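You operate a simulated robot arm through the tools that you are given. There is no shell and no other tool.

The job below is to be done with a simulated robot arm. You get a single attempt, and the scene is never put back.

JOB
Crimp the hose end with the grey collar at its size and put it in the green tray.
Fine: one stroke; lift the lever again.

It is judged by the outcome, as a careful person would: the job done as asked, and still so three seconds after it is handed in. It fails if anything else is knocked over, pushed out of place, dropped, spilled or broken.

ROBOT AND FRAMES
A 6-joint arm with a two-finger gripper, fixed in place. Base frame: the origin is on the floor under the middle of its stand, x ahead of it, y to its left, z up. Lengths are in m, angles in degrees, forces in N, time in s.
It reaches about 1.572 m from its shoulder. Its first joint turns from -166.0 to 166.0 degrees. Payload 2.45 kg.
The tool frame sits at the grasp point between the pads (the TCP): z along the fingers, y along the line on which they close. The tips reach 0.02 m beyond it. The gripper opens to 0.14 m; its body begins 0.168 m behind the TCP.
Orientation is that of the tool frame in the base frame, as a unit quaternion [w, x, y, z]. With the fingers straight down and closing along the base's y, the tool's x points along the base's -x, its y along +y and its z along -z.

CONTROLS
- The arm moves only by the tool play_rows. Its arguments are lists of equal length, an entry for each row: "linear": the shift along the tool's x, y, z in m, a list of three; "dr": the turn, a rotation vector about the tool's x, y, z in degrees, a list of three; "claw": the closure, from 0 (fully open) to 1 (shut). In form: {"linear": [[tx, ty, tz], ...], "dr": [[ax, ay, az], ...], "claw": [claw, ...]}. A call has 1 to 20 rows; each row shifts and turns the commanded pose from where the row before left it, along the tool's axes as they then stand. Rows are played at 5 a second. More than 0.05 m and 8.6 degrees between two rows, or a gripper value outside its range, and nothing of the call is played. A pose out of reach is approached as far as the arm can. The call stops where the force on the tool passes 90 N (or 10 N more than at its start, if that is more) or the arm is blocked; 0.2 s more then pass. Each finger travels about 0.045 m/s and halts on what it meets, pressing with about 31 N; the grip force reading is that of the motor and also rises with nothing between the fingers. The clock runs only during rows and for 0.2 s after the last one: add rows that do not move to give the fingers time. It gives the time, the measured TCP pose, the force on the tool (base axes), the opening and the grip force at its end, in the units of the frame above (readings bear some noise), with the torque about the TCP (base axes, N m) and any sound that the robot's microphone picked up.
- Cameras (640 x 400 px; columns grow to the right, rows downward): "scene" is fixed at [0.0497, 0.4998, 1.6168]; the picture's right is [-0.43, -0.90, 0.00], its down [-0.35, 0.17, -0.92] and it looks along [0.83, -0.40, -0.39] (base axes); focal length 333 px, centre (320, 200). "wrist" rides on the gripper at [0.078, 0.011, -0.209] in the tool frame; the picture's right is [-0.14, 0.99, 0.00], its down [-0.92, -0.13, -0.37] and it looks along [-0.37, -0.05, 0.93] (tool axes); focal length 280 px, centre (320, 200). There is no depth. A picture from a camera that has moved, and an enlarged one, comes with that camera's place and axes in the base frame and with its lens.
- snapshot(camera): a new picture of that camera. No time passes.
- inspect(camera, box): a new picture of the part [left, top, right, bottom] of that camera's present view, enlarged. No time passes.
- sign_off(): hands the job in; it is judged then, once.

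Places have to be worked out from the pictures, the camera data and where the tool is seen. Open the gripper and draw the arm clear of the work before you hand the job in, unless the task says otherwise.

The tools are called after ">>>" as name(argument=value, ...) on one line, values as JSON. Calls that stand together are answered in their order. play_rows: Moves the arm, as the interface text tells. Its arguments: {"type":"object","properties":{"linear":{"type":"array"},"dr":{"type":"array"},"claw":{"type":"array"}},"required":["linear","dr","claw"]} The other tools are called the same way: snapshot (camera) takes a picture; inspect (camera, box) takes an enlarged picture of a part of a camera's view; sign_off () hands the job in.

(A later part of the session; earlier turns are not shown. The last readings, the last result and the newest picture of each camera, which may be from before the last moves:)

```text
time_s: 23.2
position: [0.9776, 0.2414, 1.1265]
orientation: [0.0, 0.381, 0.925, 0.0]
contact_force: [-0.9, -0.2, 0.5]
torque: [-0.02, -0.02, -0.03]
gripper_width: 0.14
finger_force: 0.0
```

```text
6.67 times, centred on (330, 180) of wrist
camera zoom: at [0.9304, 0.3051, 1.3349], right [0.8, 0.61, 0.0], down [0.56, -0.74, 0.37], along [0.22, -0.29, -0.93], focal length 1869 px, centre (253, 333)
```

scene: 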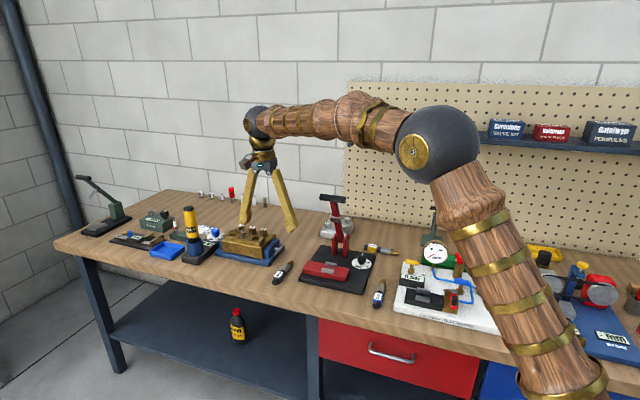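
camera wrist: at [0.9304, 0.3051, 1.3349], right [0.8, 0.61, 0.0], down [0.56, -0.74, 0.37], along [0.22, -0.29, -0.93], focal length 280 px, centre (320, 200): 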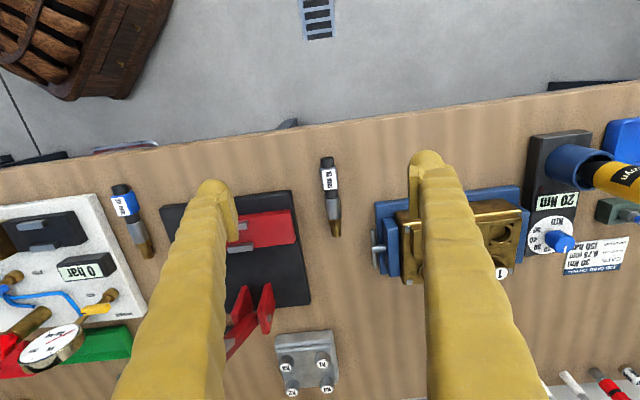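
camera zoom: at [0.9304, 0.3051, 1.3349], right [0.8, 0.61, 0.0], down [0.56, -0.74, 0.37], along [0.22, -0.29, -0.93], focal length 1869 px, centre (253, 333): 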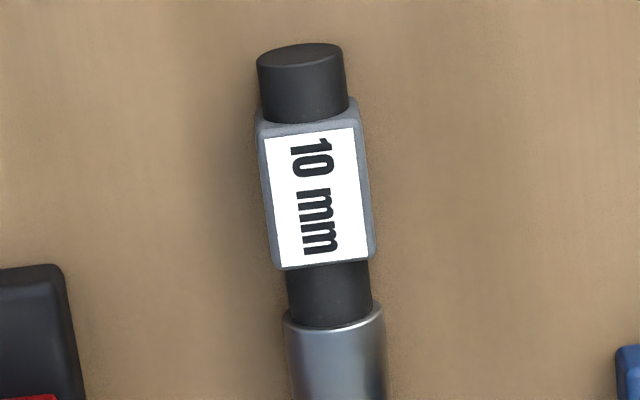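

The hose lies along the bench depth with the collar centre near (1.027, 0.203), about 0.026 m square, top near z 0.887, with the ferrule centre about 0.054 m toward the wall. I plan to grip it leaning 20° toward the hose's tail, so that the gripper later clears the press lever. I tilt and move to a pre-grasp pose now.

>>> play_rows(linear=[[0, 0, 0], [0, 0, 0], [0, 0, 0], [0.0066, 0.002, 0.036], [0.0066, 0.002, 0.036], [0.0066, 0.002, 0.036], [0.0066, 0.002, 0.036], [0, 0, 0]], dr=[[0, -6.667, 0], [0, -6.667, 0], [0, -6.667, 0], [0, 0, 0], [0, 0, 0], [0, 0, 0], [0, 0, 0], [0, 0, 0]], claw=[0.1, 0.2, 0.3, 0.4, 0.5, 0.6, 0.64, 0.64])

>>> snapshot(camera="wrist")

>>> inspect(camera="scene", box=[220, 170, 350, 310])

```text
time_s: 25.0
position: [1.0019, 0.2319, 0.9798]
orientation: [0.16, 0.375, 0.911, -0.066]
contact_force: [-0.4, -0.1, -0.2]
torque: [0.0, -0.02, 0.03]
gripper_width: 0.0504
finger_force: 0.1
```

```text
taken
camera wrist: at [0.9075, 0.3419, 1.1495], right [0.79, 0.61, 0.05], down [0.43, -0.61, 0.66], along [0.43, -0.5, -0.75], focal length 280 px, centre (320, 200)
```

wrist: 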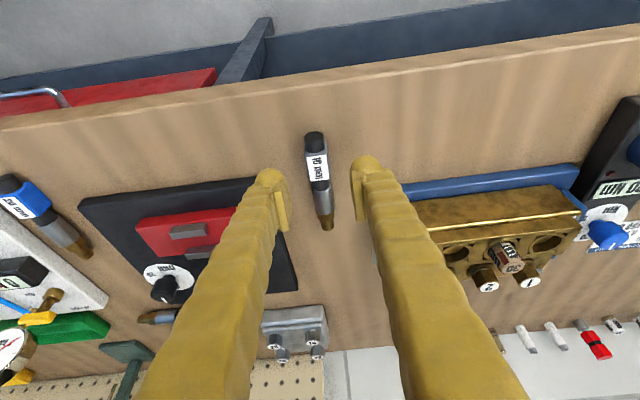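

```text
2.86 times, centred on (285, 240) of scene
camera zoom: at [0.0497, 0.4998, 1.6168], right [-0.43, -0.9, 0.0], down [-0.35, 0.17, -0.92], along [0.83, -0.4, -0.39], focal length 950 px, centre (420, 86)
```

zoom: 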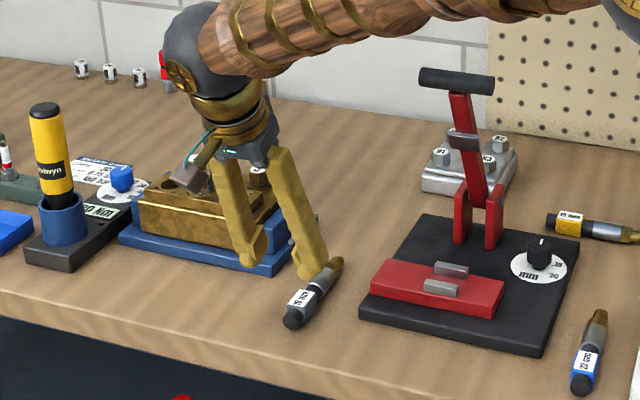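

>>> inspect(camera="wrist", box=[260, 120, 380, 240])

```text
3.33 times, centred on (320, 180) of wrist
camera zoom: at [0.9075, 0.3419, 1.1495], right [0.79, 0.61, 0.05], down [0.43, -0.61, 0.66], along [0.43, -0.5, -0.75], focal length 935 px, centre (320, 267)
```

zoom: 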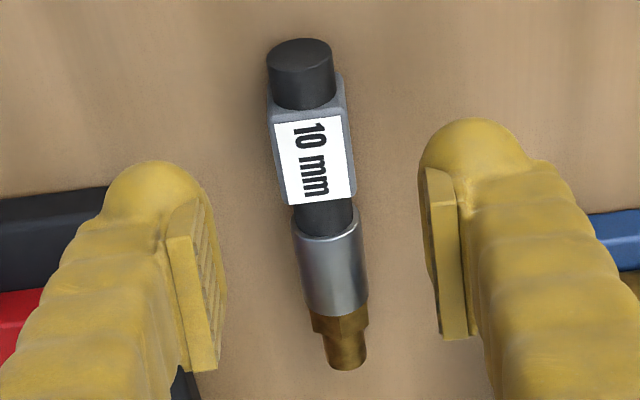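

The hose is 2.5 mm toward tool -y from the grip axis and about 2 mm further to the wall. I correct, then descend along the fingers to just above the bench (TCP z≈0.894) and check force and view.

>>> play_rows(linear=[[-0.002, -0.0026, 0], [0, 0, 0.03], [0, 0, 0.03], [0, 0, 0.02], [0, 0, 0.01], [0, 0, 0]], dr=[[0, 0, 0], [0, 0, 0], [0, 0, 0], [0, 0, 0], [0, 0, 0], [0, 0, 0]], claw=[0.64, 0.64, 0.64, 0.64, 0.64, 0.64])

>>> inspect(camera="wrist", box=[240, 120, 400, 280])

>>> inspect(camera="scene", box=[250, 230, 320, 300])

```text
time_s: 26.4
position: [1.0215, 0.205, 0.8964]
orientation: [0.161, 0.375, 0.91, -0.066]
contact_force: [-0.6, -0.2, 0.6]
torque: [-0.05, -0.02, 0.01]
gripper_width: 0.0504
finger_force: 0.1
```

```text
2.50 times, centred on (320, 200) of wrist
camera zoom: at [0.9268, 0.316, 1.0651], right [0.79, 0.61, 0.05], down [0.43, -0.61, 0.66], along [0.43, -0.5, -0.75], focal length 701 px, centre (320, 200)
```

zoom: 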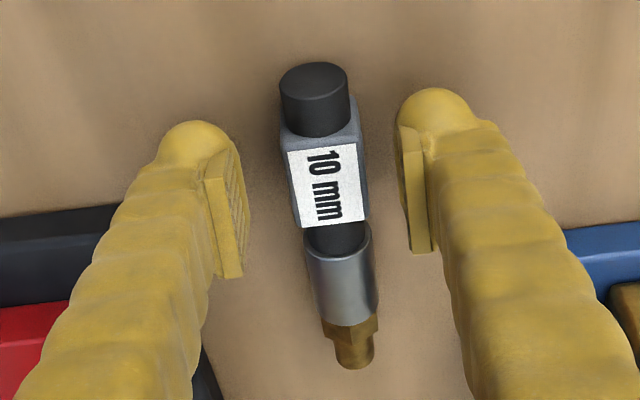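

```text
5.71 times, centred on (285, 265) of scene
camera zoom: at [0.0497, 0.4998, 1.6168], right [-0.43, -0.9, 0.0], down [-0.35, 0.17, -0.92], along [0.83, -0.4, -0.39], focal length 1900 px, centre (520, -171)
```

zoom: 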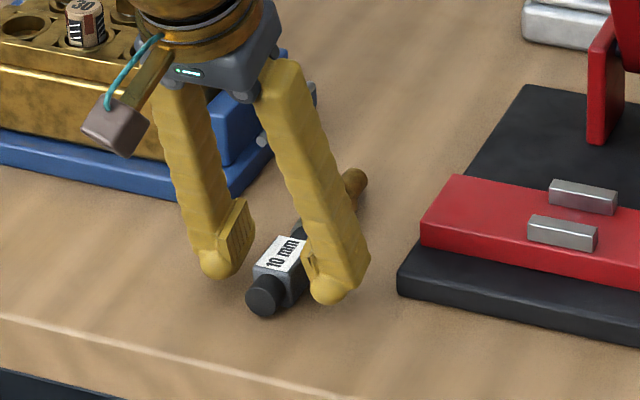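

Fingers straddle the collar with clearance on both sides and no contact yet. I shift 1.5 mm to centre, lower 6 mm more, and close gently.

>>> play_rows(linear=[[0, 0.0015, 0.003], [0, 0, 0.003], [0, 0, 0], [0, 0, 0], [0, 0, 0], [0, 0, 0], [0, 0, 0]], dr=[[0, 0, 0], [0, 0, 0], [0, 0, 0], [0, 0, 0], [0, 0, 0], [0, 0, 0], [0, 0, 0]], claw=[0.64, 0.64, 0.74, 0.82, 0.88, 0.9, 0.9])

>>> inspect(camera="wrist", box=[240, 120, 400, 280])

>>> inspect(camera="scene", box=[250, 230, 320, 300])

```text
time_s: 28.0
position: [1.0236, 0.2049, 0.8906]
orientation: [0.161, 0.376, 0.91, -0.065]
contact_force: [-0.7, -0.5, 0.7]
torque: [0.02, 0.03, -0.01]
gripper_width: 0.0258
finger_force: 31.3
```

```text
2.50 times, centred on (320, 200) of wrist
camera zoom: at [0.9291, 0.3155, 1.0601], right [0.79, 0.61, 0.05], down [0.43, -0.61, 0.66], along [0.43, -0.5, -0.75], focal length 701 px, centre (320, 200)
```

zoom: 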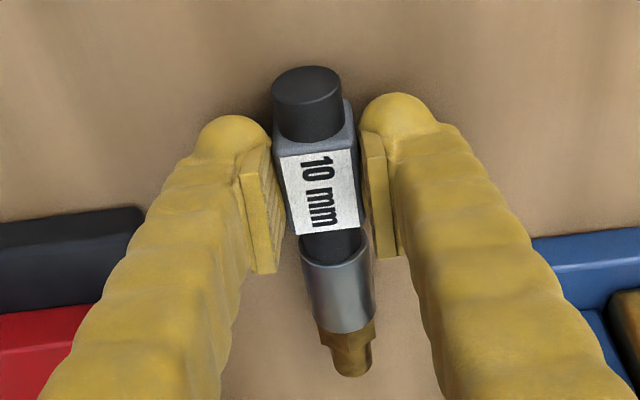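

```text
5.71 times, centred on (285, 265) of scene
camera zoom: at [0.0497, 0.4998, 1.6168], right [-0.43, -0.9, 0.0], down [-0.35, 0.17, -0.92], along [0.83, -0.4, -0.39], focal length 1900 px, centre (520, -171)
```

zoom: 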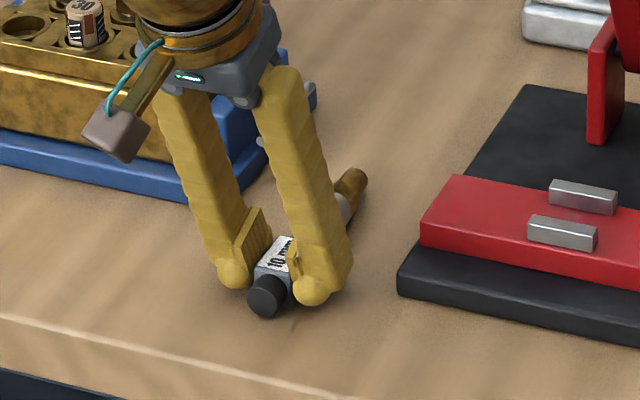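

The collar is gripped (0.0258 m wide) and the ferrule centre is about 0.06 m ahead of the TCP along the hose. I lift straight up, then back toward the bench front, and look.

>>> play_rows(linear=[[-0.0068, 0, -0.0188], [-0.0137, 0, -0.0376], [-0.0137, 0, -0.0376], [0.0162, 0, -0.0432], [0.0162, 0, -0.0432], [0.0162, 0, -0.0432], [0, 0, 0]], dr=[[0, 0, 0], [0, 0, 0], [0, 0, 0], [0, 0, 0], [0, 0, 0], [0, 0, 0], [0, 0, 0]], claw=[0.9, 0.9, 0.9, 0.9, 0.9, 0.9, 0.9])

>>> snapshot(camera="wrist")

>>> inspect(camera="scene", box=[220, 150, 380, 310])

```text
time_s: 29.6
position: [0.9624, 0.2677, 1.0967]
orientation: [0.16, 0.375, 0.911, -0.067]
contact_force: [-0.7, -0.4, -1.4]
torque: [0.07, 0.05, 0.0]
gripper_width: 0.0259
finger_force: 30.5
```

```text
taken
camera wrist: at [0.8671, 0.3776, 1.2664], right [0.79, 0.61, 0.05], down [0.43, -0.61, 0.66], along [0.43, -0.5, -0.75], focal length 280 px, centre (320, 200)
```

wrist: 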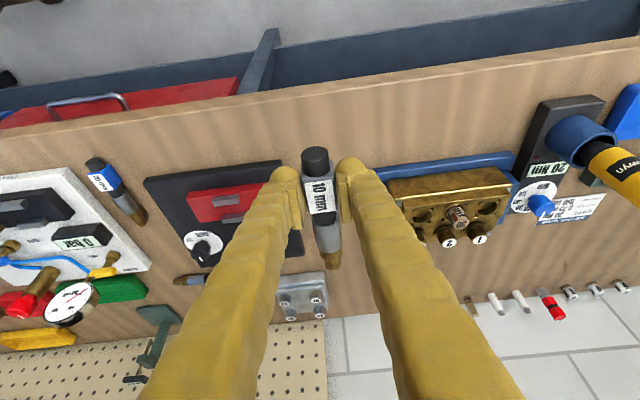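

```text
2.50 times, centred on (300, 230) of scene
camera zoom: at [0.0497, 0.4998, 1.6168], right [-0.43, -0.9, 0.0], down [-0.35, 0.17, -0.92], along [0.83, -0.4, -0.39], focal length 831 px, centre (370, 125)
```

zoom: 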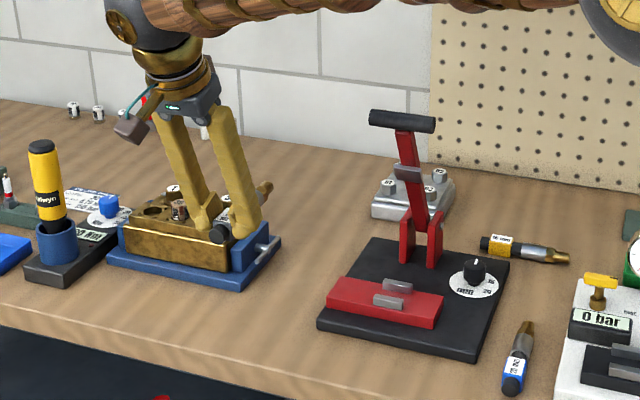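

The hose is held level. I swing it -90° about the vertical so the tail points bench-left, keeping the same lean.

>>> play_rows(linear=[[0, 0, 0], [0, 0, 0], [0, 0, 0], [0, 0, 0], [0, 0, 0], [0, 0, 0], [0, 0, 0], [0, 0, 0], [0, 0, 0], [0, 0, 0], [0, 0, 0], [0, 0, 0], [0, 0, 0]], dr=[[2.565, 0, 7.048], [2.565, 0, 7.048], [2.565, 0, 7.048], [2.565, 0, 7.048], [2.565, 0, 7.048], [2.565, 0, 7.048], [2.565, 0, 7.048], [2.565, 0, 7.048], [2.565, 0, 7.048], [2.565, 0, 7.048], [2.565, 0, 7.048], [2.565, 0, 7.048], [0, 0, 0]], claw=[0.9, 0.9, 0.9, 0.9, 0.9, 0.9, 0.9, 0.9, 0.9, 0.9, 0.9, 0.9, 0.9])

>>> snapshot(camera="wrist")

>>> snapshot(camera="scene")

```text
time_s: 32.4
position: [0.9614, 0.268, 1.0952]
orientation: [0.067, 0.91, 0.377, -0.16]
contact_force: [-0.5, 0.7, -1.8]
torque: [0.07, -0.02, -0.03]
gripper_width: 0.0257
finger_force: 30.8
```

```text
taken
camera wrist: at [1.0717, 0.3637, 1.266], right [0.61, -0.79, 0.05], down [-0.61, -0.43, 0.66], along [-0.5, -0.43, -0.75], focal length 280 px, centre (320, 200)
```

wrist: 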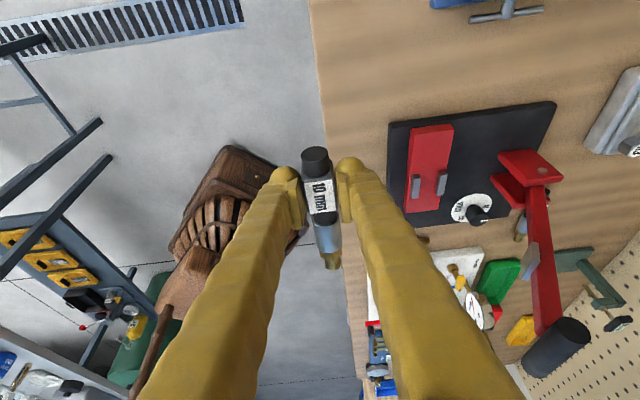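

```text
taken
```

scene: 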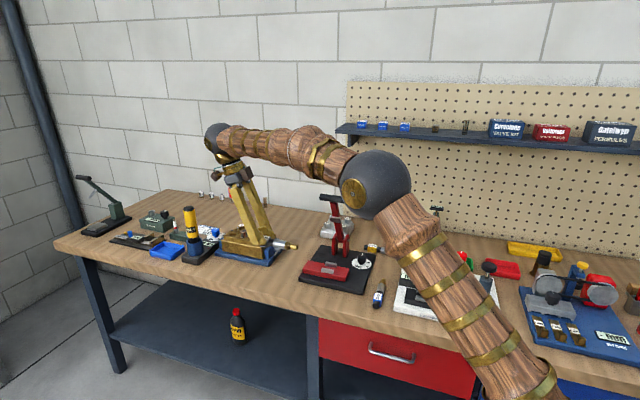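

The hose now points the right way for the jaws. I zoom on the jaws from this side to refine their position and height.

>>> inspect(camera="wrist", box=[385, 105, 495, 225])

>>> inspect(camera="wrist", box=[280, 130, 370, 280])

>>> inspect(camera="scene", box=[295, 250, 355, 295])

```text
3.33 times, centred on (440, 165) of wrist
camera zoom: at [1.0717, 0.3637, 1.266], right [0.61, -0.79, 0.05], down [-0.61, -0.43, 0.66], along [-0.5, -0.43, -0.75], focal length 935 px, centre (-80, 317)
```

zoom: 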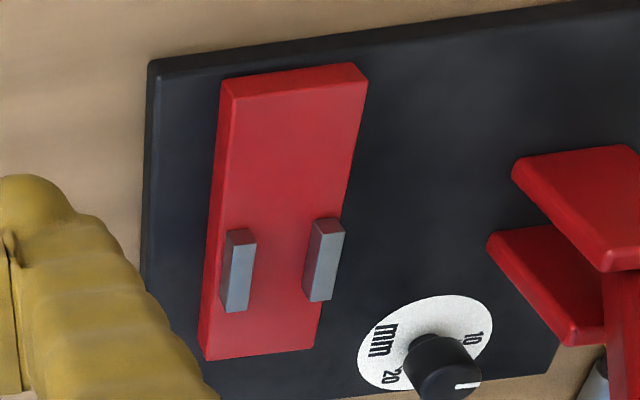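

```text
2.67 times, centred on (325, 205) of wrist
camera zoom: at [1.0717, 0.3637, 1.266], right [0.61, -0.79, 0.05], down [-0.61, -0.43, 0.66], along [-0.5, -0.43, -0.75], focal length 748 px, centre (307, 187)
```

zoom: 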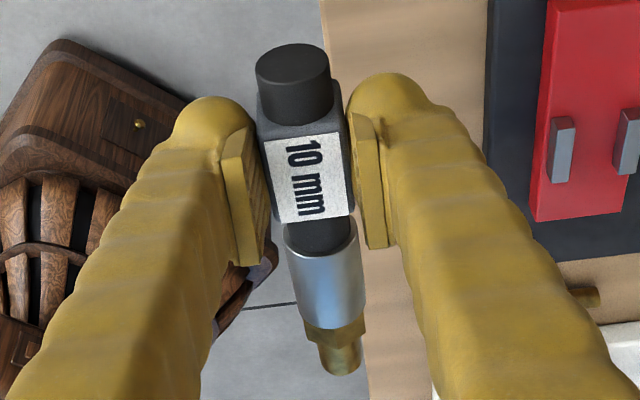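

```text
8.89 times, centred on (325, 272) of scene
camera zoom: at [0.0497, 0.4998, 1.6168], right [-0.43, -0.9, 0.0], down [-0.35, 0.17, -0.92], along [0.83, -0.4, -0.39], focal length 2956 px, centre (276, -444)
```

zoom: 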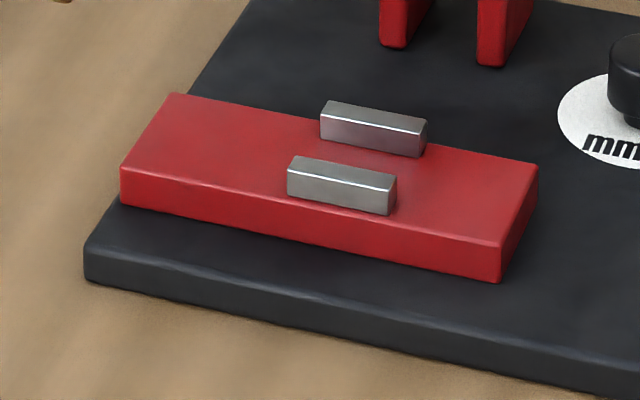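

Refined: jaw tops near z 0.912, block top near 0.899, jaw gap about 0.030 m centred at bench coordinates L=0.700, D=0.659 → TCP target about (1.004, 0.072). The handle overhangs, so I go in from the front, below the handle; first to a point ahead of the press.

>>> play_rows(linear=[[-0.0158, 0.0075, 0.0363], [-0.0158, 0.0075, 0.0363], [-0.0158, 0.0075, 0.0363], [-0.0158, 0.0075, 0.0363], [0, 0, 0]], dr=[[0, 0, 0], [0, 0, 0], [0, 0, 0], [0, 0, 0], [0, 0, 0]], claw=[0.9, 0.9, 0.9, 0.9, 0.9])

>>> snapshot(camera="wrist")

>>> inspect(camera="scene", box=[220, 150, 400, 310])

```text
time_s: 33.6
position: [0.9086, 0.171, 0.9822]
orientation: [0.068, 0.909, 0.378, -0.161]
contact_force: [-0.4, -0.1, -1.2]
torque: [0.01, -0.04, -0.03]
gripper_width: 0.0258
finger_force: 31.2
```

```text
taken
camera wrist: at [1.0181, 0.2662, 1.151], right [0.61, -0.79, 0.05], down [-0.61, -0.43, 0.66], along [-0.5, -0.43, -0.75], focal length 280 px, centre (320, 200)
```

wrist: 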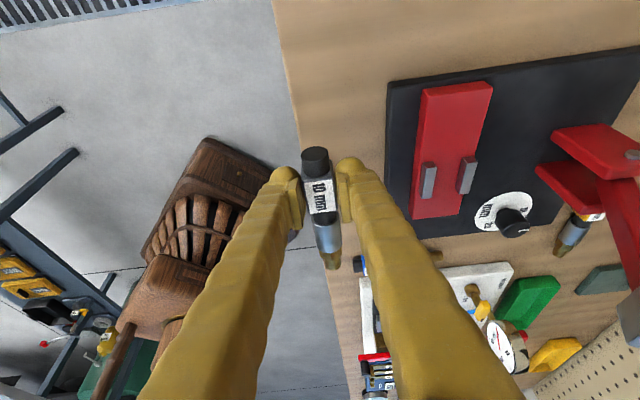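

```text
2.50 times, centred on (310, 230) of scene
camera zoom: at [0.0497, 0.4998, 1.6168], right [-0.43, -0.9, 0.0], down [-0.35, 0.17, -0.92], along [0.83, -0.4, -0.39], focal length 831 px, centre (345, 125)
```

zoom: 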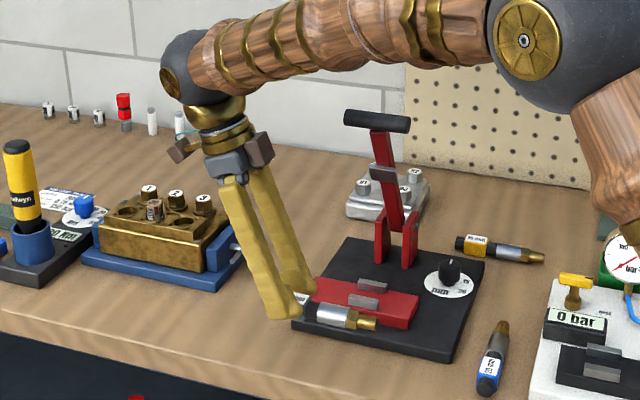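

A second small box sits on the gripper's inner side. I zoom in to judge how far it protrudes before sliding in under the handle.

>>> inspect(camera="scene", box=[260, 155, 340, 215])

>>> inspect(camera="scene", box=[280, 190, 360, 290])

```text
6.67 times, centred on (300, 185) of scene
camera zoom: at [0.0497, 0.4998, 1.6168], right [-0.43, -0.9, 0.0], down [-0.35, 0.17, -0.92], along [0.83, -0.4, -0.39], focal length 2217 px, centre (453, 300)
```

zoom: 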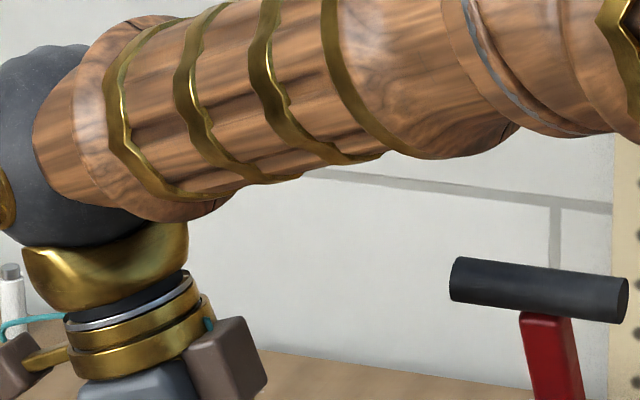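

```text
4.00 times, centred on (320, 240) of scene
camera zoom: at [0.0497, 0.4998, 1.6168], right [-0.43, -0.9, 0.0], down [-0.35, 0.17, -0.92], along [0.83, -0.4, -0.39], focal length 1330 px, centre (320, 40)
```

zoom: 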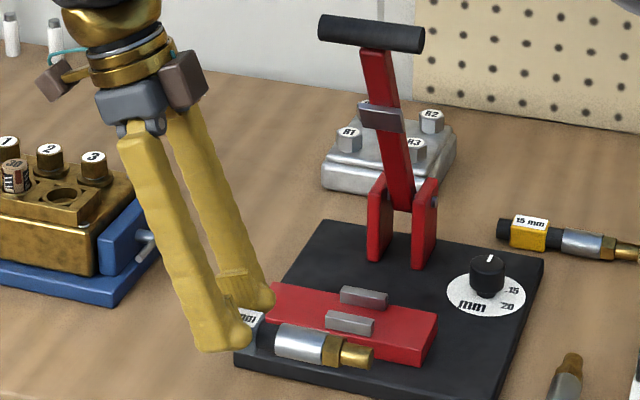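

The inner box should pass about 3 cm from the handle's left end. I slide in toward the wall at this height (hose about 4 cm above the jaws) and check alignment.

>>> play_rows(linear=[[-0.001, 0.035, 0], [-0.001, 0.035, 0], [-0.001, 0.035, 0], [0, 0.032, 0], [0, 0, 0]], dr=[[0, 0, 0], [0, 0, 0], [0, 0, 0], [0, 0, 0], [0, 0, 0]], claw=[0.9, 0.9, 0.9, 0.9, 0.9])

>>> snapshot(camera="wrist")

>>> inspect(camera="scene", box=[280, 170, 380, 300])

>>> inspect(camera="wrist", box=[270, 130, 380, 290])

```text
time_s: 34.8
position: [1.0008, 0.0715, 0.9821]
orientation: [0.067, 0.909, 0.379, -0.16]
contact_force: [-0.1, 1.0, -1.6]
torque: [0.03, -0.05, 0.01]
gripper_width: 0.0258
finger_force: 30.9
```

```text
taken
camera wrist: at [1.1108, 0.1663, 1.1514], right [0.61, -0.79, 0.05], down [-0.61, -0.43, 0.66], along [-0.5, -0.43, -0.75], focal length 280 px, centre (320, 200)
```

wrist: 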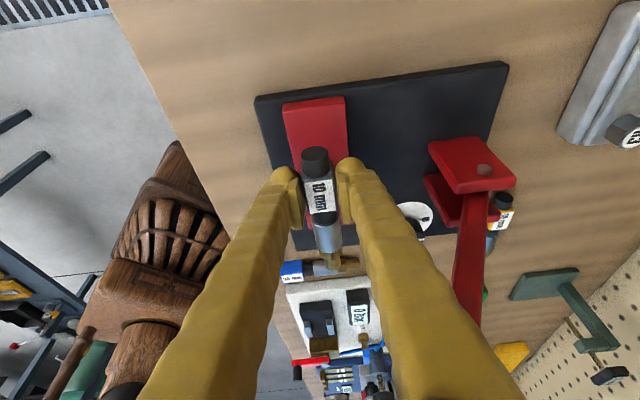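

```text
3.08 times, centred on (330, 235) of scene
camera zoom: at [0.0497, 0.4998, 1.6168], right [-0.43, -0.9, 0.0], down [-0.35, 0.17, -0.92], along [0.83, -0.4, -0.39], focal length 1023 px, centre (289, 92)
```

zoom: 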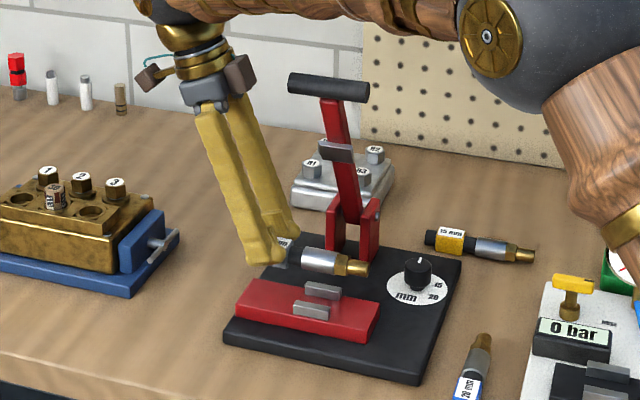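

```text
2.50 times, centred on (325, 210) of wrist
camera zoom: at [1.1108, 0.1663, 1.1514], right [0.61, -0.79, 0.05], down [-0.61, -0.43, 0.66], along [-0.5, -0.43, -0.75], focal length 701 px, centre (308, 175)
```

zoom: 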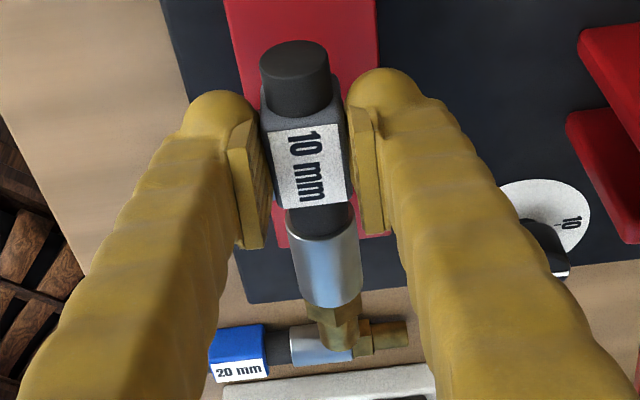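

>>> inspect(camera="scene", box=[305, 240, 365, 285])

```text
8.89 times, centred on (335, 262) of scene
camera zoom: at [0.0497, 0.4998, 1.6168], right [-0.43, -0.9, 0.0], down [-0.35, 0.17, -0.92], along [0.83, -0.4, -0.39], focal length 2956 px, centre (187, -356)
```

zoom: 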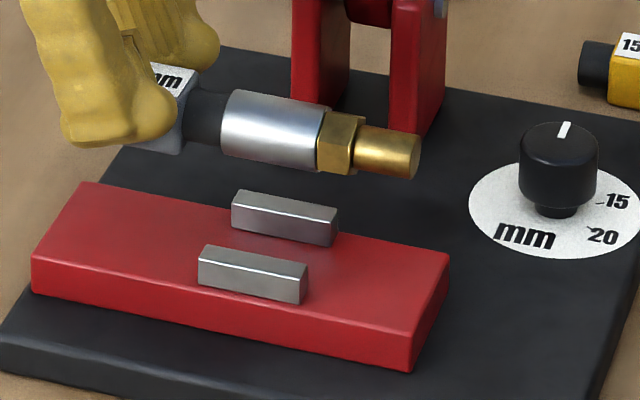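

Ferrule and jaws line up to within about 2 mm. I shift 2 mm along L and D and lower to just above the jaw tops for a final check.

>>> play_rows(linear=[[0.0022, 0.002, -0.0008], [0.0051, 0, 0.0141], [0.0051, 0, 0.0141], [0.0024, 0, 0.0066], [0, 0, 0]], dr=[[0, 0, 0], [0, 0, 0], [0, 0, 0], [0, 0, 0], [0, 0, 0]], claw=[0.9, 0.9, 0.9, 0.9, 0.9])

>>> inspect(camera="scene", box=[305, 240, 365, 285])

>>> inspect(camera="wrist", box=[270, 130, 380, 290])

```text
time_s: 36.0
position: [1.0045, 0.0716, 0.9457]
orientation: [0.067, 0.909, 0.379, -0.16]
contact_force: [-0.1, 0.1, -1.1]
torque: [0.03, -0.04, -0.04]
gripper_width: 0.0256
finger_force: 30.7
```

```text
8.89 times, centred on (335, 262) of scene
camera zoom: at [0.0497, 0.4998, 1.6168], right [-0.43, -0.9, 0.0], down [-0.35, 0.17, -0.92], along [0.83, -0.4, -0.39], focal length 2956 px, centre (187, -356)
```

zoom: 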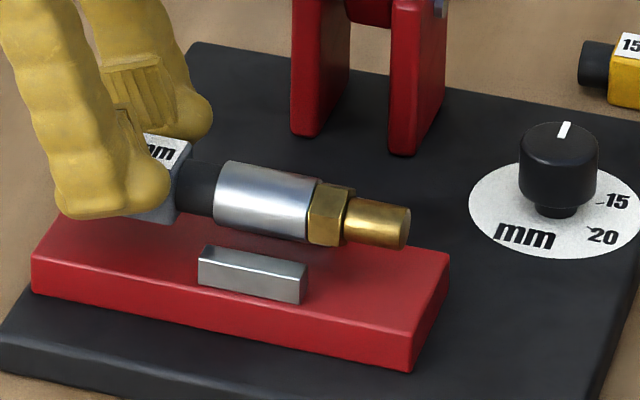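

```text
2.50 times, centred on (325, 210) of wrist
camera zoom: at [1.1149, 0.1675, 1.1152], right [0.61, -0.79, 0.05], down [-0.61, -0.43, 0.66], along [-0.5, -0.43, -0.75], focal length 701 px, centre (308, 175)
```

zoom: 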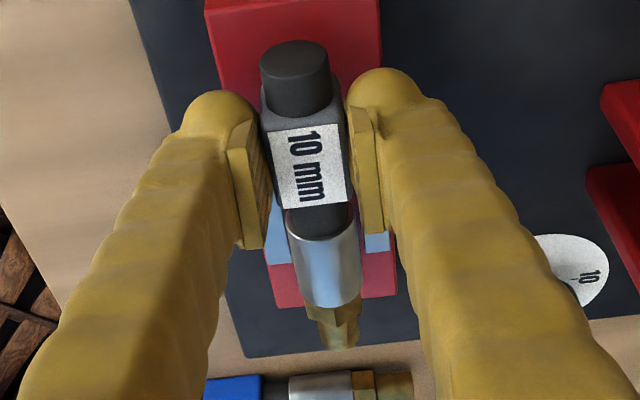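

In the wrist view the ferrule sits centred between the two jaws, and the scene view agrees along the length. I lower the remaining ~17 mm in small steps.

>>> play_rows(linear=[[0.0017, 0, 0.0047], [0.0017, 0, 0.0047], [0.0012, 0, 0.0033], [0, 0, 0]], dr=[[0, 0, 0], [0, 0, 0], [0, 0, 0], [0, 0, 0]], claw=[0.9, 0.9, 0.9, 0.9])

>>> inspect(camera="scene", box=[305, 240, 365, 285])

```text
time_s: 37.0
position: [1.0037, 0.0716, 0.9318]
orientation: [0.067, 0.91, 0.377, -0.161]
contact_force: [-0.4, 0.4, -2.1]
torque: [0.03, -0.06, 0.01]
gripper_width: 0.0256
finger_force: 30.5
```

```text
8.89 times, centred on (335, 262) of scene
camera zoom: at [0.0497, 0.4998, 1.6168], right [-0.43, -0.9, 0.0], down [-0.35, 0.17, -0.92], along [0.83, -0.4, -0.39], focal length 2956 px, centre (187, -356)
```

zoom: 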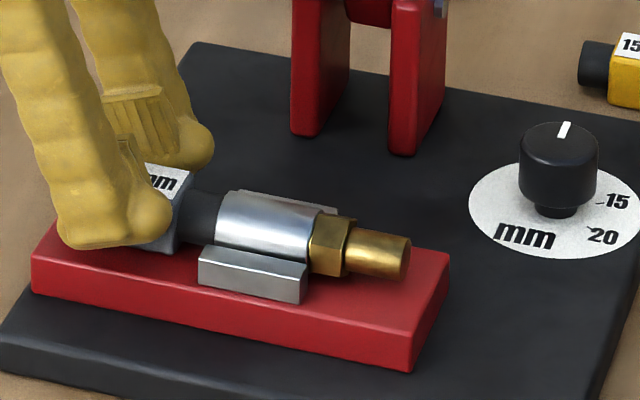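

The ferrule is entering the slot with no contact force yet. I continue in 2 mm steps until it rests.

>>> play_rows(linear=[[0.0007, 0, 0.0019], [0.0005, 0, 0.0014], [0, 0, 0]], dr=[[0, 0, 0], [0, 0, 0], [0, 0, 0]], claw=[0.9, 0.9, 0.9])

>>> inspect(camera="scene", box=[305, 240, 365, 285])

```text
time_s: 37.8
position: [1.0039, 0.0725, 0.9305]
orientation: [0.068, 0.91, 0.377, -0.159]
contact_force: [-1.9, -8.5, 26.0]
torque: [-0.18, 0.13, 0.08]
gripper_width: 0.026
finger_force: 31.6
```

```text
8.89 times, centred on (335, 262) of scene
camera zoom: at [0.0497, 0.4998, 1.6168], right [-0.43, -0.9, 0.0], down [-0.35, 0.17, -0.92], along [0.83, -0.4, -0.39], focal length 2956 px, centre (187, -356)
```

zoom: 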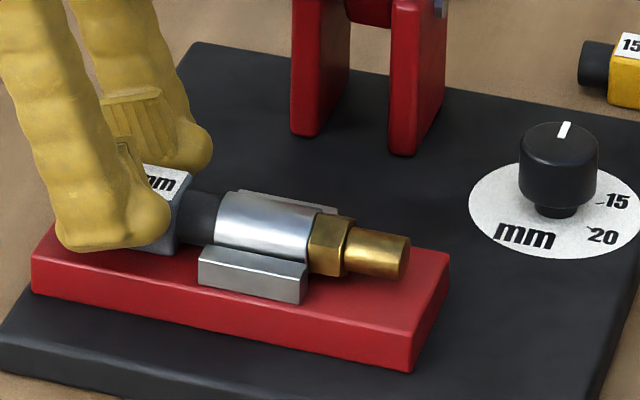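

It rests (26 N upward at z 0.9305). I relieve the pressure by 1 mm, open the fingers a little way and check that the hose stays put.

>>> play_rows(linear=[[-0.0005, 0, -0.0012], [0, 0, 0], [0, 0, 0], [0, 0, 0], [0, 0, 0]], dr=[[0, 0, 0], [0, 0, 0], [0, 0, 0], [0, 0, 0], [0, 0, 0]], claw=[0.9, 0.8, 0.72, 0.64, 0.64])

>>> inspect(camera="scene", box=[290, 230, 370, 290])

>>> inspect(camera="wrist", box=[250, 120, 400, 290])

```text
time_s: 39.0
position: [1.0039, 0.0715, 0.93]
orientation: [0.067, 0.909, 0.378, -0.16]
contact_force: [-0.1, 0.4, -0.5]
torque: [-0.02, -0.03, -0.02]
gripper_width: 0.0502
finger_force: 0.1
```

```text
6.67 times, centred on (330, 260) of scene
camera zoom: at [0.0497, 0.4998, 1.6168], right [-0.43, -0.9, 0.0], down [-0.35, 0.17, -0.92], along [0.83, -0.4, -0.39], focal length 2217 px, centre (253, -200)
```

zoom: 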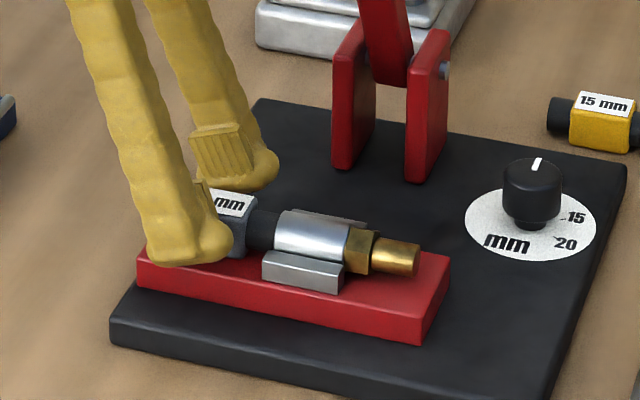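

```text
2.35 times, centred on (325, 205) of wrist
camera zoom: at [1.1145, 0.1676, 1.0995], right [0.61, -0.79, 0.05], down [-0.61, -0.43, 0.66], along [-0.5, -0.43, -0.75], focal length 660 px, centre (308, 188)
```

zoom: 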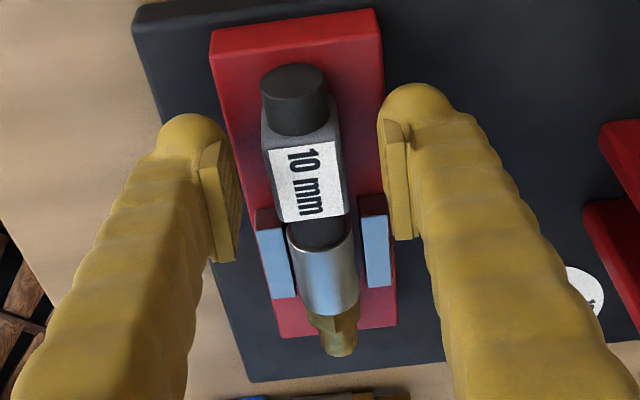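

The hose sits in the jaws with the ferrule between them and stays put. I withdraw along the finger direction, up and away from the lever.

>>> play_rows(linear=[[0, 0, -0.02], [0, 0, -0.03], [0, 0, -0.045], [0, 0, -0.045], [0, 0, -0.045], [0, 0, -0.045], [0, 0, -0.045], [0, 0, -0.045], [0, 0, 0]], dr=[[0, 0, 0], [0, 0, 0], [0, 0, 0], [0, 0, 0], [0, 0, 0], [0, 0, 0], [0, 0, 0], [0, 0, 0], [0, 0, 0]], claw=[0.64, 0.64, 0.64, 0.64, 0.64, 0.64, 0.64, 0.64, 0.64])

>>> snapshot(camera="wrist")

>>> inspect(camera="scene", box=[280, 170, 400, 300])

```text
time_s: 41.0
position: [1.0237, 0.1359, 1.191]
orientation: [0.069, 0.909, 0.38, -0.155]
contact_force: [0.4, -0.9, -0.4]
torque: [0.01, -0.02, -0.04]
gripper_width: 0.0506
finger_force: 0.1
out of reach, approached as far as the arm can: row 6, 7, 8
```

```text
taken
camera wrist: at [1.1319, 0.2314, 1.3615], right [0.61, -0.79, 0.05], down [-0.62, -0.44, 0.65], along [-0.49, -0.43, -0.75], focal length 280 px, centre (320, 200)
```

wrist: 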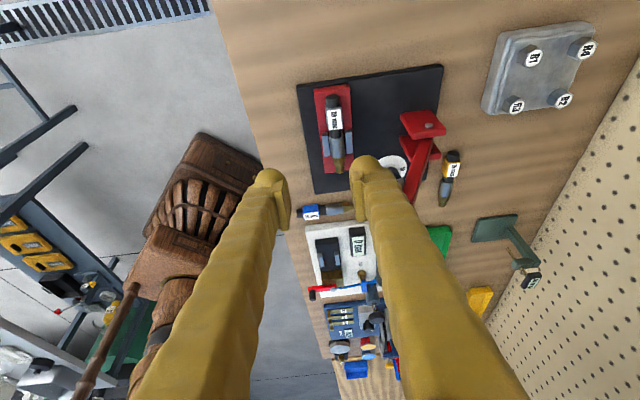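

```text
3.08 times, centred on (340, 235) of scene
camera zoom: at [0.0497, 0.4998, 1.6168], right [-0.43, -0.9, 0.0], down [-0.35, 0.17, -0.92], along [0.83, -0.4, -0.39], focal length 1023 px, centre (258, 92)
```

zoom: 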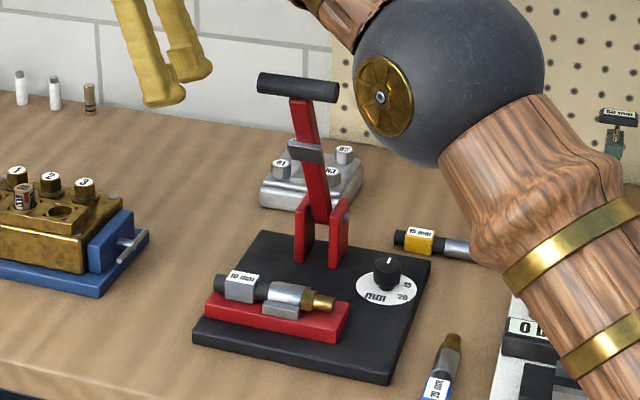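

The last rows hit the reach limit because of the lean, but the hose is undisturbed in the jaws. I move a little to the front and bring the gripper back to vertical to get a clean reachable pose.

>>> play_rows(linear=[[0, -0.02, 0.01], [0, -0.02, 0.01], [0, 0, 0], [0, 0, 0], [0, 0, 0], [0, 0, 0]], dr=[[0, 0, 0], [0, 0, 0], [0, 6.667, 0], [0, 6.667, 0], [0, 6.667, 0], [0, 0, 0]], claw=[0.64, 0.64, 0.64, 0.64, 0.64, 0.64])

>>> snapshot(camera="wrist")

```text
time_s: 42.4
position: [0.9906, 0.1596, 1.1715]
orientation: [0.0, 0.923, 0.384, 0.001]
contact_force: [-0.3, 0.1, -0.5]
torque: [-0.01, 0.0, -0.04]
gripper_width: 0.0503
finger_force: 0.0
```

```text
taken
camera wrist: at [1.0541, 0.2071, 1.3804], right [0.61, -0.8, 0.0], down [-0.74, -0.56, 0.37], along [-0.29, -0.22, -0.93], focal length 280 px, centre (320, 200)
```

wrist: 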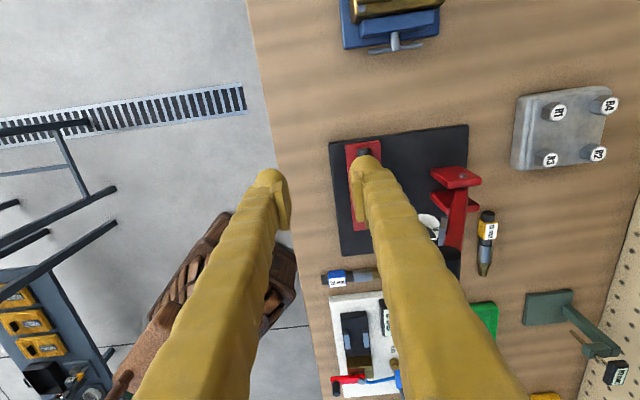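

Vertical again and reachable. I raise to z 1.25, close the fingers, and move above the lever handle's centre (L≈0.698, D≈0.693).

>>> play_rows(linear=[[0, 0, -0.04], [0, 0, -0.04], [-0.0288, 0.0264, 0], [-0.0288, 0.0264, 0], [-0.0288, 0.0264, 0], [-0.0288, 0.0264, 0], [0, 0, 0]], dr=[[0, 0, 0], [0, 0, 0], [0, 0, 0], [0, 0, 0], [0, 0, 0], [0, 0, 0], [0, 0, 0]], claw=[0.7, 0.8, 0.9, 1, 1, 1, 1])

>>> snapshot(camera="wrist")

>>> inspect(camera="scene", box=[290, 100, 390, 240])

```text
time_s: 44.0
position: [0.9829, 0.0057, 1.2525]
orientation: [0.001, 0.923, 0.384, 0.0]
contact_force: [0.0, -0.2, -0.8]
torque: [0.01, 0.0, 0.01]
gripper_width: 0.0
finger_force: 29.0
```

```text
taken
camera wrist: at [1.0454, 0.0531, 1.4606], right [0.61, -0.8, 0.0], down [-0.74, -0.56, 0.37], along [-0.29, -0.22, -0.93], focal length 280 px, centre (320, 200)
```

wrist: 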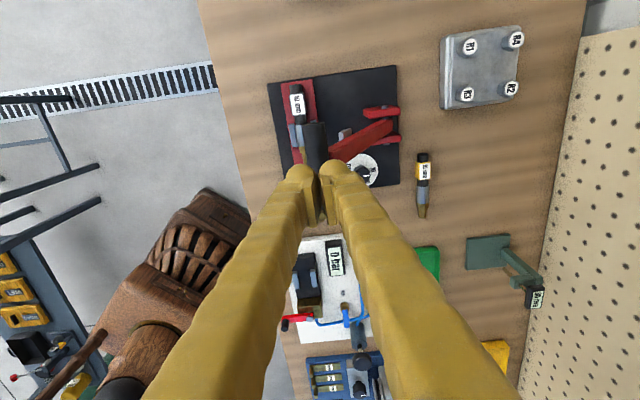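

```text
2.86 times, centred on (340, 170) of scene
camera zoom: at [0.0497, 0.4998, 1.6168], right [-0.43, -0.9, 0.0], down [-0.35, 0.17, -0.92], along [0.83, -0.4, -0.39], focal length 950 px, centre (263, 286)
```

zoom: 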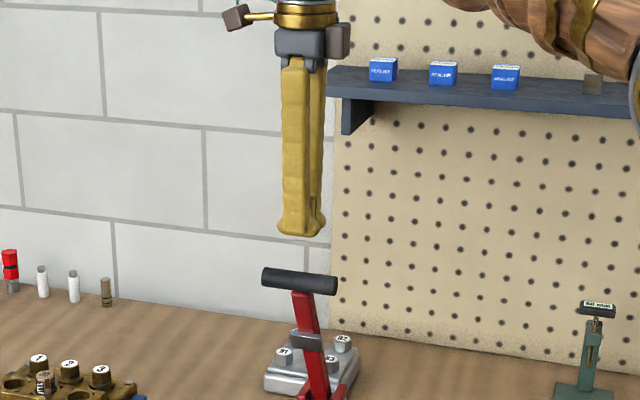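

Fingers are closed right above the handle centre (handle axis D≈0.691, top z≈1.188). I lower to contact and start the arc forward and down, watching the force.

>>> play_rows(linear=[[0, 0, 0.02], [0, 0, 0.017], [0, 0, 0.008], [0, -0.0187, 0.0111], [0, 0, 0]], dr=[[0, 0, 0], [0, 0, 0], [0, 0, 0], [0, 0, 0], [0, 0, 0]], claw=[1, 1, 1, 1, 1])

>>> inspect(camera="scene", box=[290, 170, 390, 300])

>>> inspect(camera="wrist", box=[240, 60, 420, 260])

```text
time_s: 45.2
position: [0.9696, 0.0166, 1.1954]
orientation: [0.001, 0.923, 0.384, 0.0]
contact_force: [-1.4, 1.0, 1.8]
torque: [-0.01, 0.02, 0.0]
gripper_width: 0.0
finger_force: 29.3
```

```text
3.08 times, centred on (340, 235) of scene
camera zoom: at [0.0497, 0.4998, 1.6168], right [-0.43, -0.9, 0.0], down [-0.35, 0.17, -0.92], along [0.83, -0.4, -0.39], focal length 1023 px, centre (258, 92)
```

zoom: 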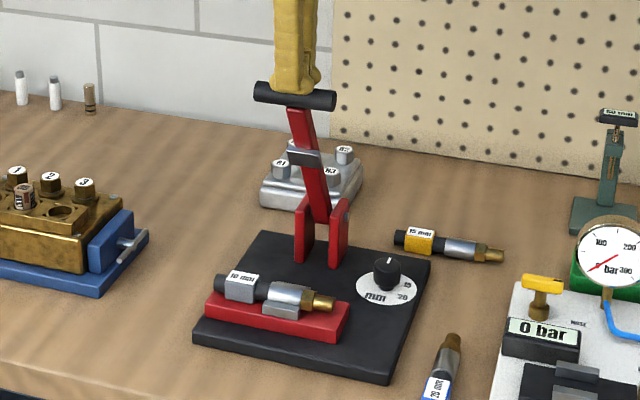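

```text
2.00 times, centred on (330, 160) of wrist
camera zoom: at [1.0329, 0.0653, 1.4039], right [0.61, -0.8, 0.0], down [-0.74, -0.56, 0.37], along [-0.29, -0.22, -0.93], focal length 561 px, centre (300, 280)
```

zoom: 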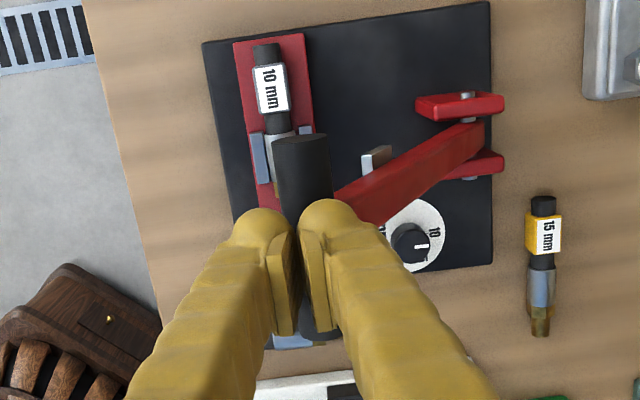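

The lever moves easily (under 2 N). I continue along the arc.

>>> play_rows(linear=[[0, -0.0177, 0.0126], [0, -0.0165, 0.0141], [0, -0.0152, 0.0155], [0, -0.0139, 0.0168], [0, -0.0123, 0.0178], [0, 0, 0]], dr=[[0, 0, 0], [0, 0, 0], [0, 0, 0], [0, 0, 0], [0, 0, 0], [0, 0, 0]], claw=[1, 1, 1, 1, 1, 1])

>>> inspect(camera="scene", box=[290, 170, 390, 300])

>>> inspect(camera="wrist", box=[240, 60, 420, 260])

```text
time_s: 46.6
position: [0.917, 0.0706, 1.1184]
orientation: [0.0, 0.923, 0.384, 0.0]
contact_force: [0.4, -0.1, -0.6]
torque: [0.04, 0.01, 0.03]
gripper_width: 0.0001
finger_force: 29.5
```

```text
3.08 times, centred on (340, 235) of scene
camera zoom: at [0.0497, 0.4998, 1.6168], right [-0.43, -0.9, 0.0], down [-0.35, 0.17, -0.92], along [0.83, -0.4, -0.39], focal length 1023 px, centre (258, 92)
```

zoom: 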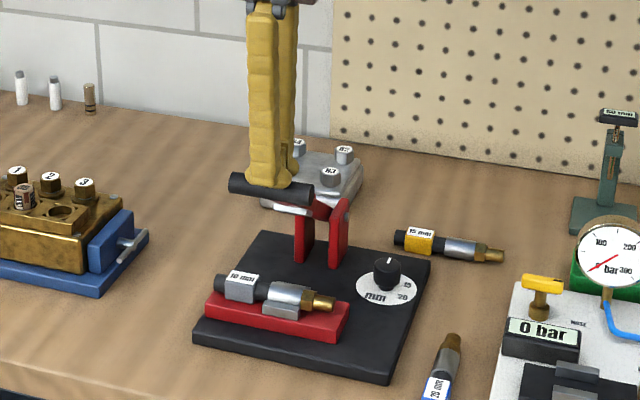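

```text
2.00 times, centred on (330, 160) of wrist
camera zoom: at [0.9806, 0.1186, 1.3272], right [0.61, -0.8, 0.0], down [-0.74, -0.56, 0.37], along [-0.29, -0.22, -0.93], focal length 561 px, centre (300, 280)
```

zoom: 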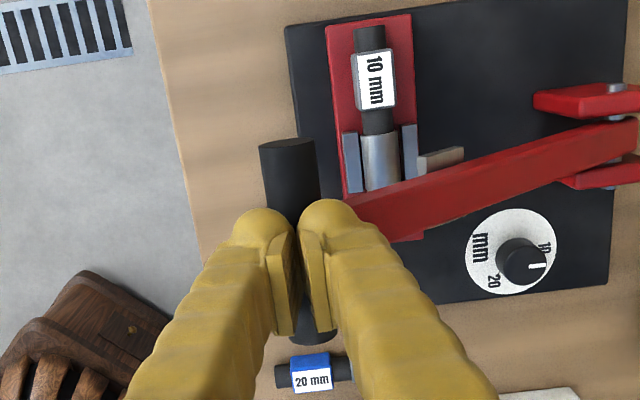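

The lever follows smoothly. I continue the arc toward horizontal and look again before the crimp.

>>> play_rows(linear=[[0, -0.0107, 0.019], [0, -0.009, 0.0197], [0, -0.0072, 0.0205], [0, 0, 0]], dr=[[0, 0, 0], [0, 0, 0], [0, 0, 0], [0, 0, 0]], claw=[1, 1, 1, 1])

>>> inspect(camera="scene", box=[290, 190, 390, 300])

>>> inspect(camera="wrist", box=[240, 60, 420, 260])

```text
time_s: 47.6
position: [0.8998, 0.0891, 1.0592]
orientation: [0.001, 0.923, 0.384, 0.001]
contact_force: [0.1, 0.0, -0.4]
torque: [0.0, 0.0, 0.01]
gripper_width: 0.0001
finger_force: 29.2
```

```text
3.64 times, centred on (340, 245) of scene
camera zoom: at [0.0497, 0.4998, 1.6168], right [-0.43, -0.9, 0.0], down [-0.35, 0.17, -0.92], along [0.83, -0.4, -0.39], focal length 1209 px, centre (247, 36)
```

zoom: 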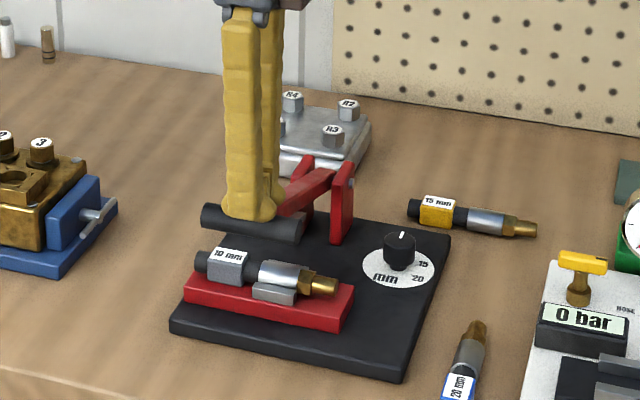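

```text
2.00 times, centred on (330, 160) of wrist
camera zoom: at [0.9624, 0.1371, 1.2685], right [0.61, -0.8, 0.0], down [-0.74, -0.56, 0.37], along [-0.29, -0.22, -0.93], focal length 561 px, centre (300, 280)
```

zoom: 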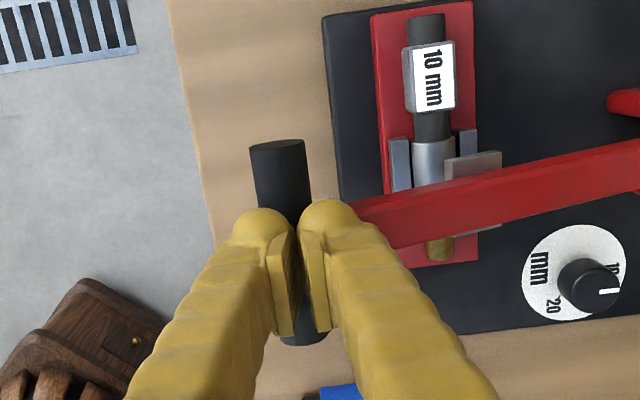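

The ram is approaching the ferrule and the handle stays under the fingertips. I push on in smaller increments watching force and sound.

>>> play_rows(linear=[[0, -0.0035, 0.0105], [0, -0.003, 0.0105], [0, -0.002, 0.0105], [0, 0, 0]], dr=[[0, 0, 0], [0, 0, 0], [0, 0, 0], [0, 0, 0]], claw=[1, 1, 1, 1])

>>> inspect(camera="scene", box=[290, 190, 390, 300])

>>> inspect(camera="wrist", box=[240, 60, 420, 260])

```text
time_s: 48.6
position: [0.8938, 0.0949, 1.0278]
orientation: [0.001, 0.923, 0.385, 0.002]
contact_force: [0.0, 0.2, -0.6]
torque: [0.01, 0.02, -0.01]
gripper_width: 0.0001
finger_force: 29.8
```

```text
3.64 times, centred on (340, 245) of scene
camera zoom: at [0.0497, 0.4998, 1.6168], right [-0.43, -0.9, 0.0], down [-0.35, 0.17, -0.92], along [0.83, -0.4, -0.39], focal length 1209 px, centre (247, 36)
```

zoom: 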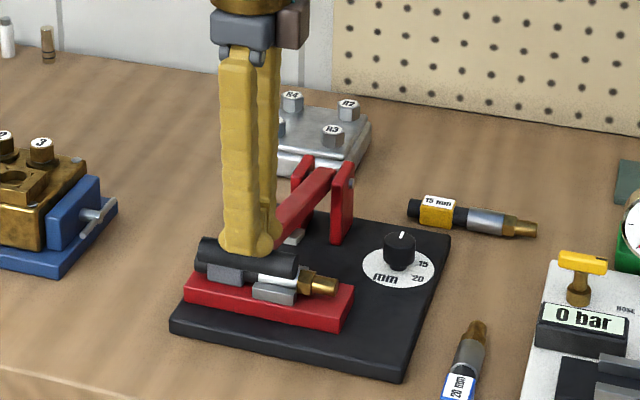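

```text
2.00 times, centred on (330, 160) of wrist
camera zoom: at [0.9564, 0.1428, 1.2372], right [0.61, -0.8, 0.0], down [-0.74, -0.56, 0.37], along [-0.29, -0.22, -0.93], focal length 561 px, centre (300, 280)
```

zoom: 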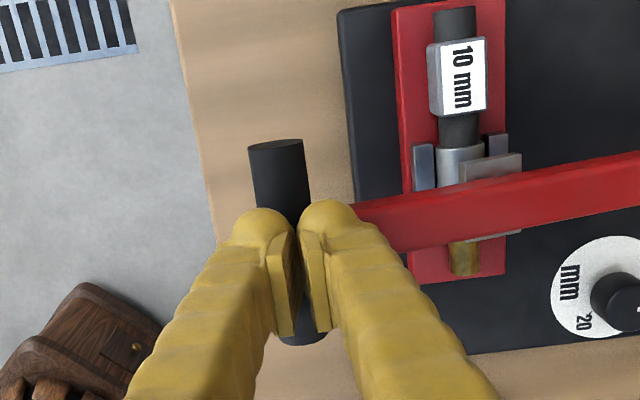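

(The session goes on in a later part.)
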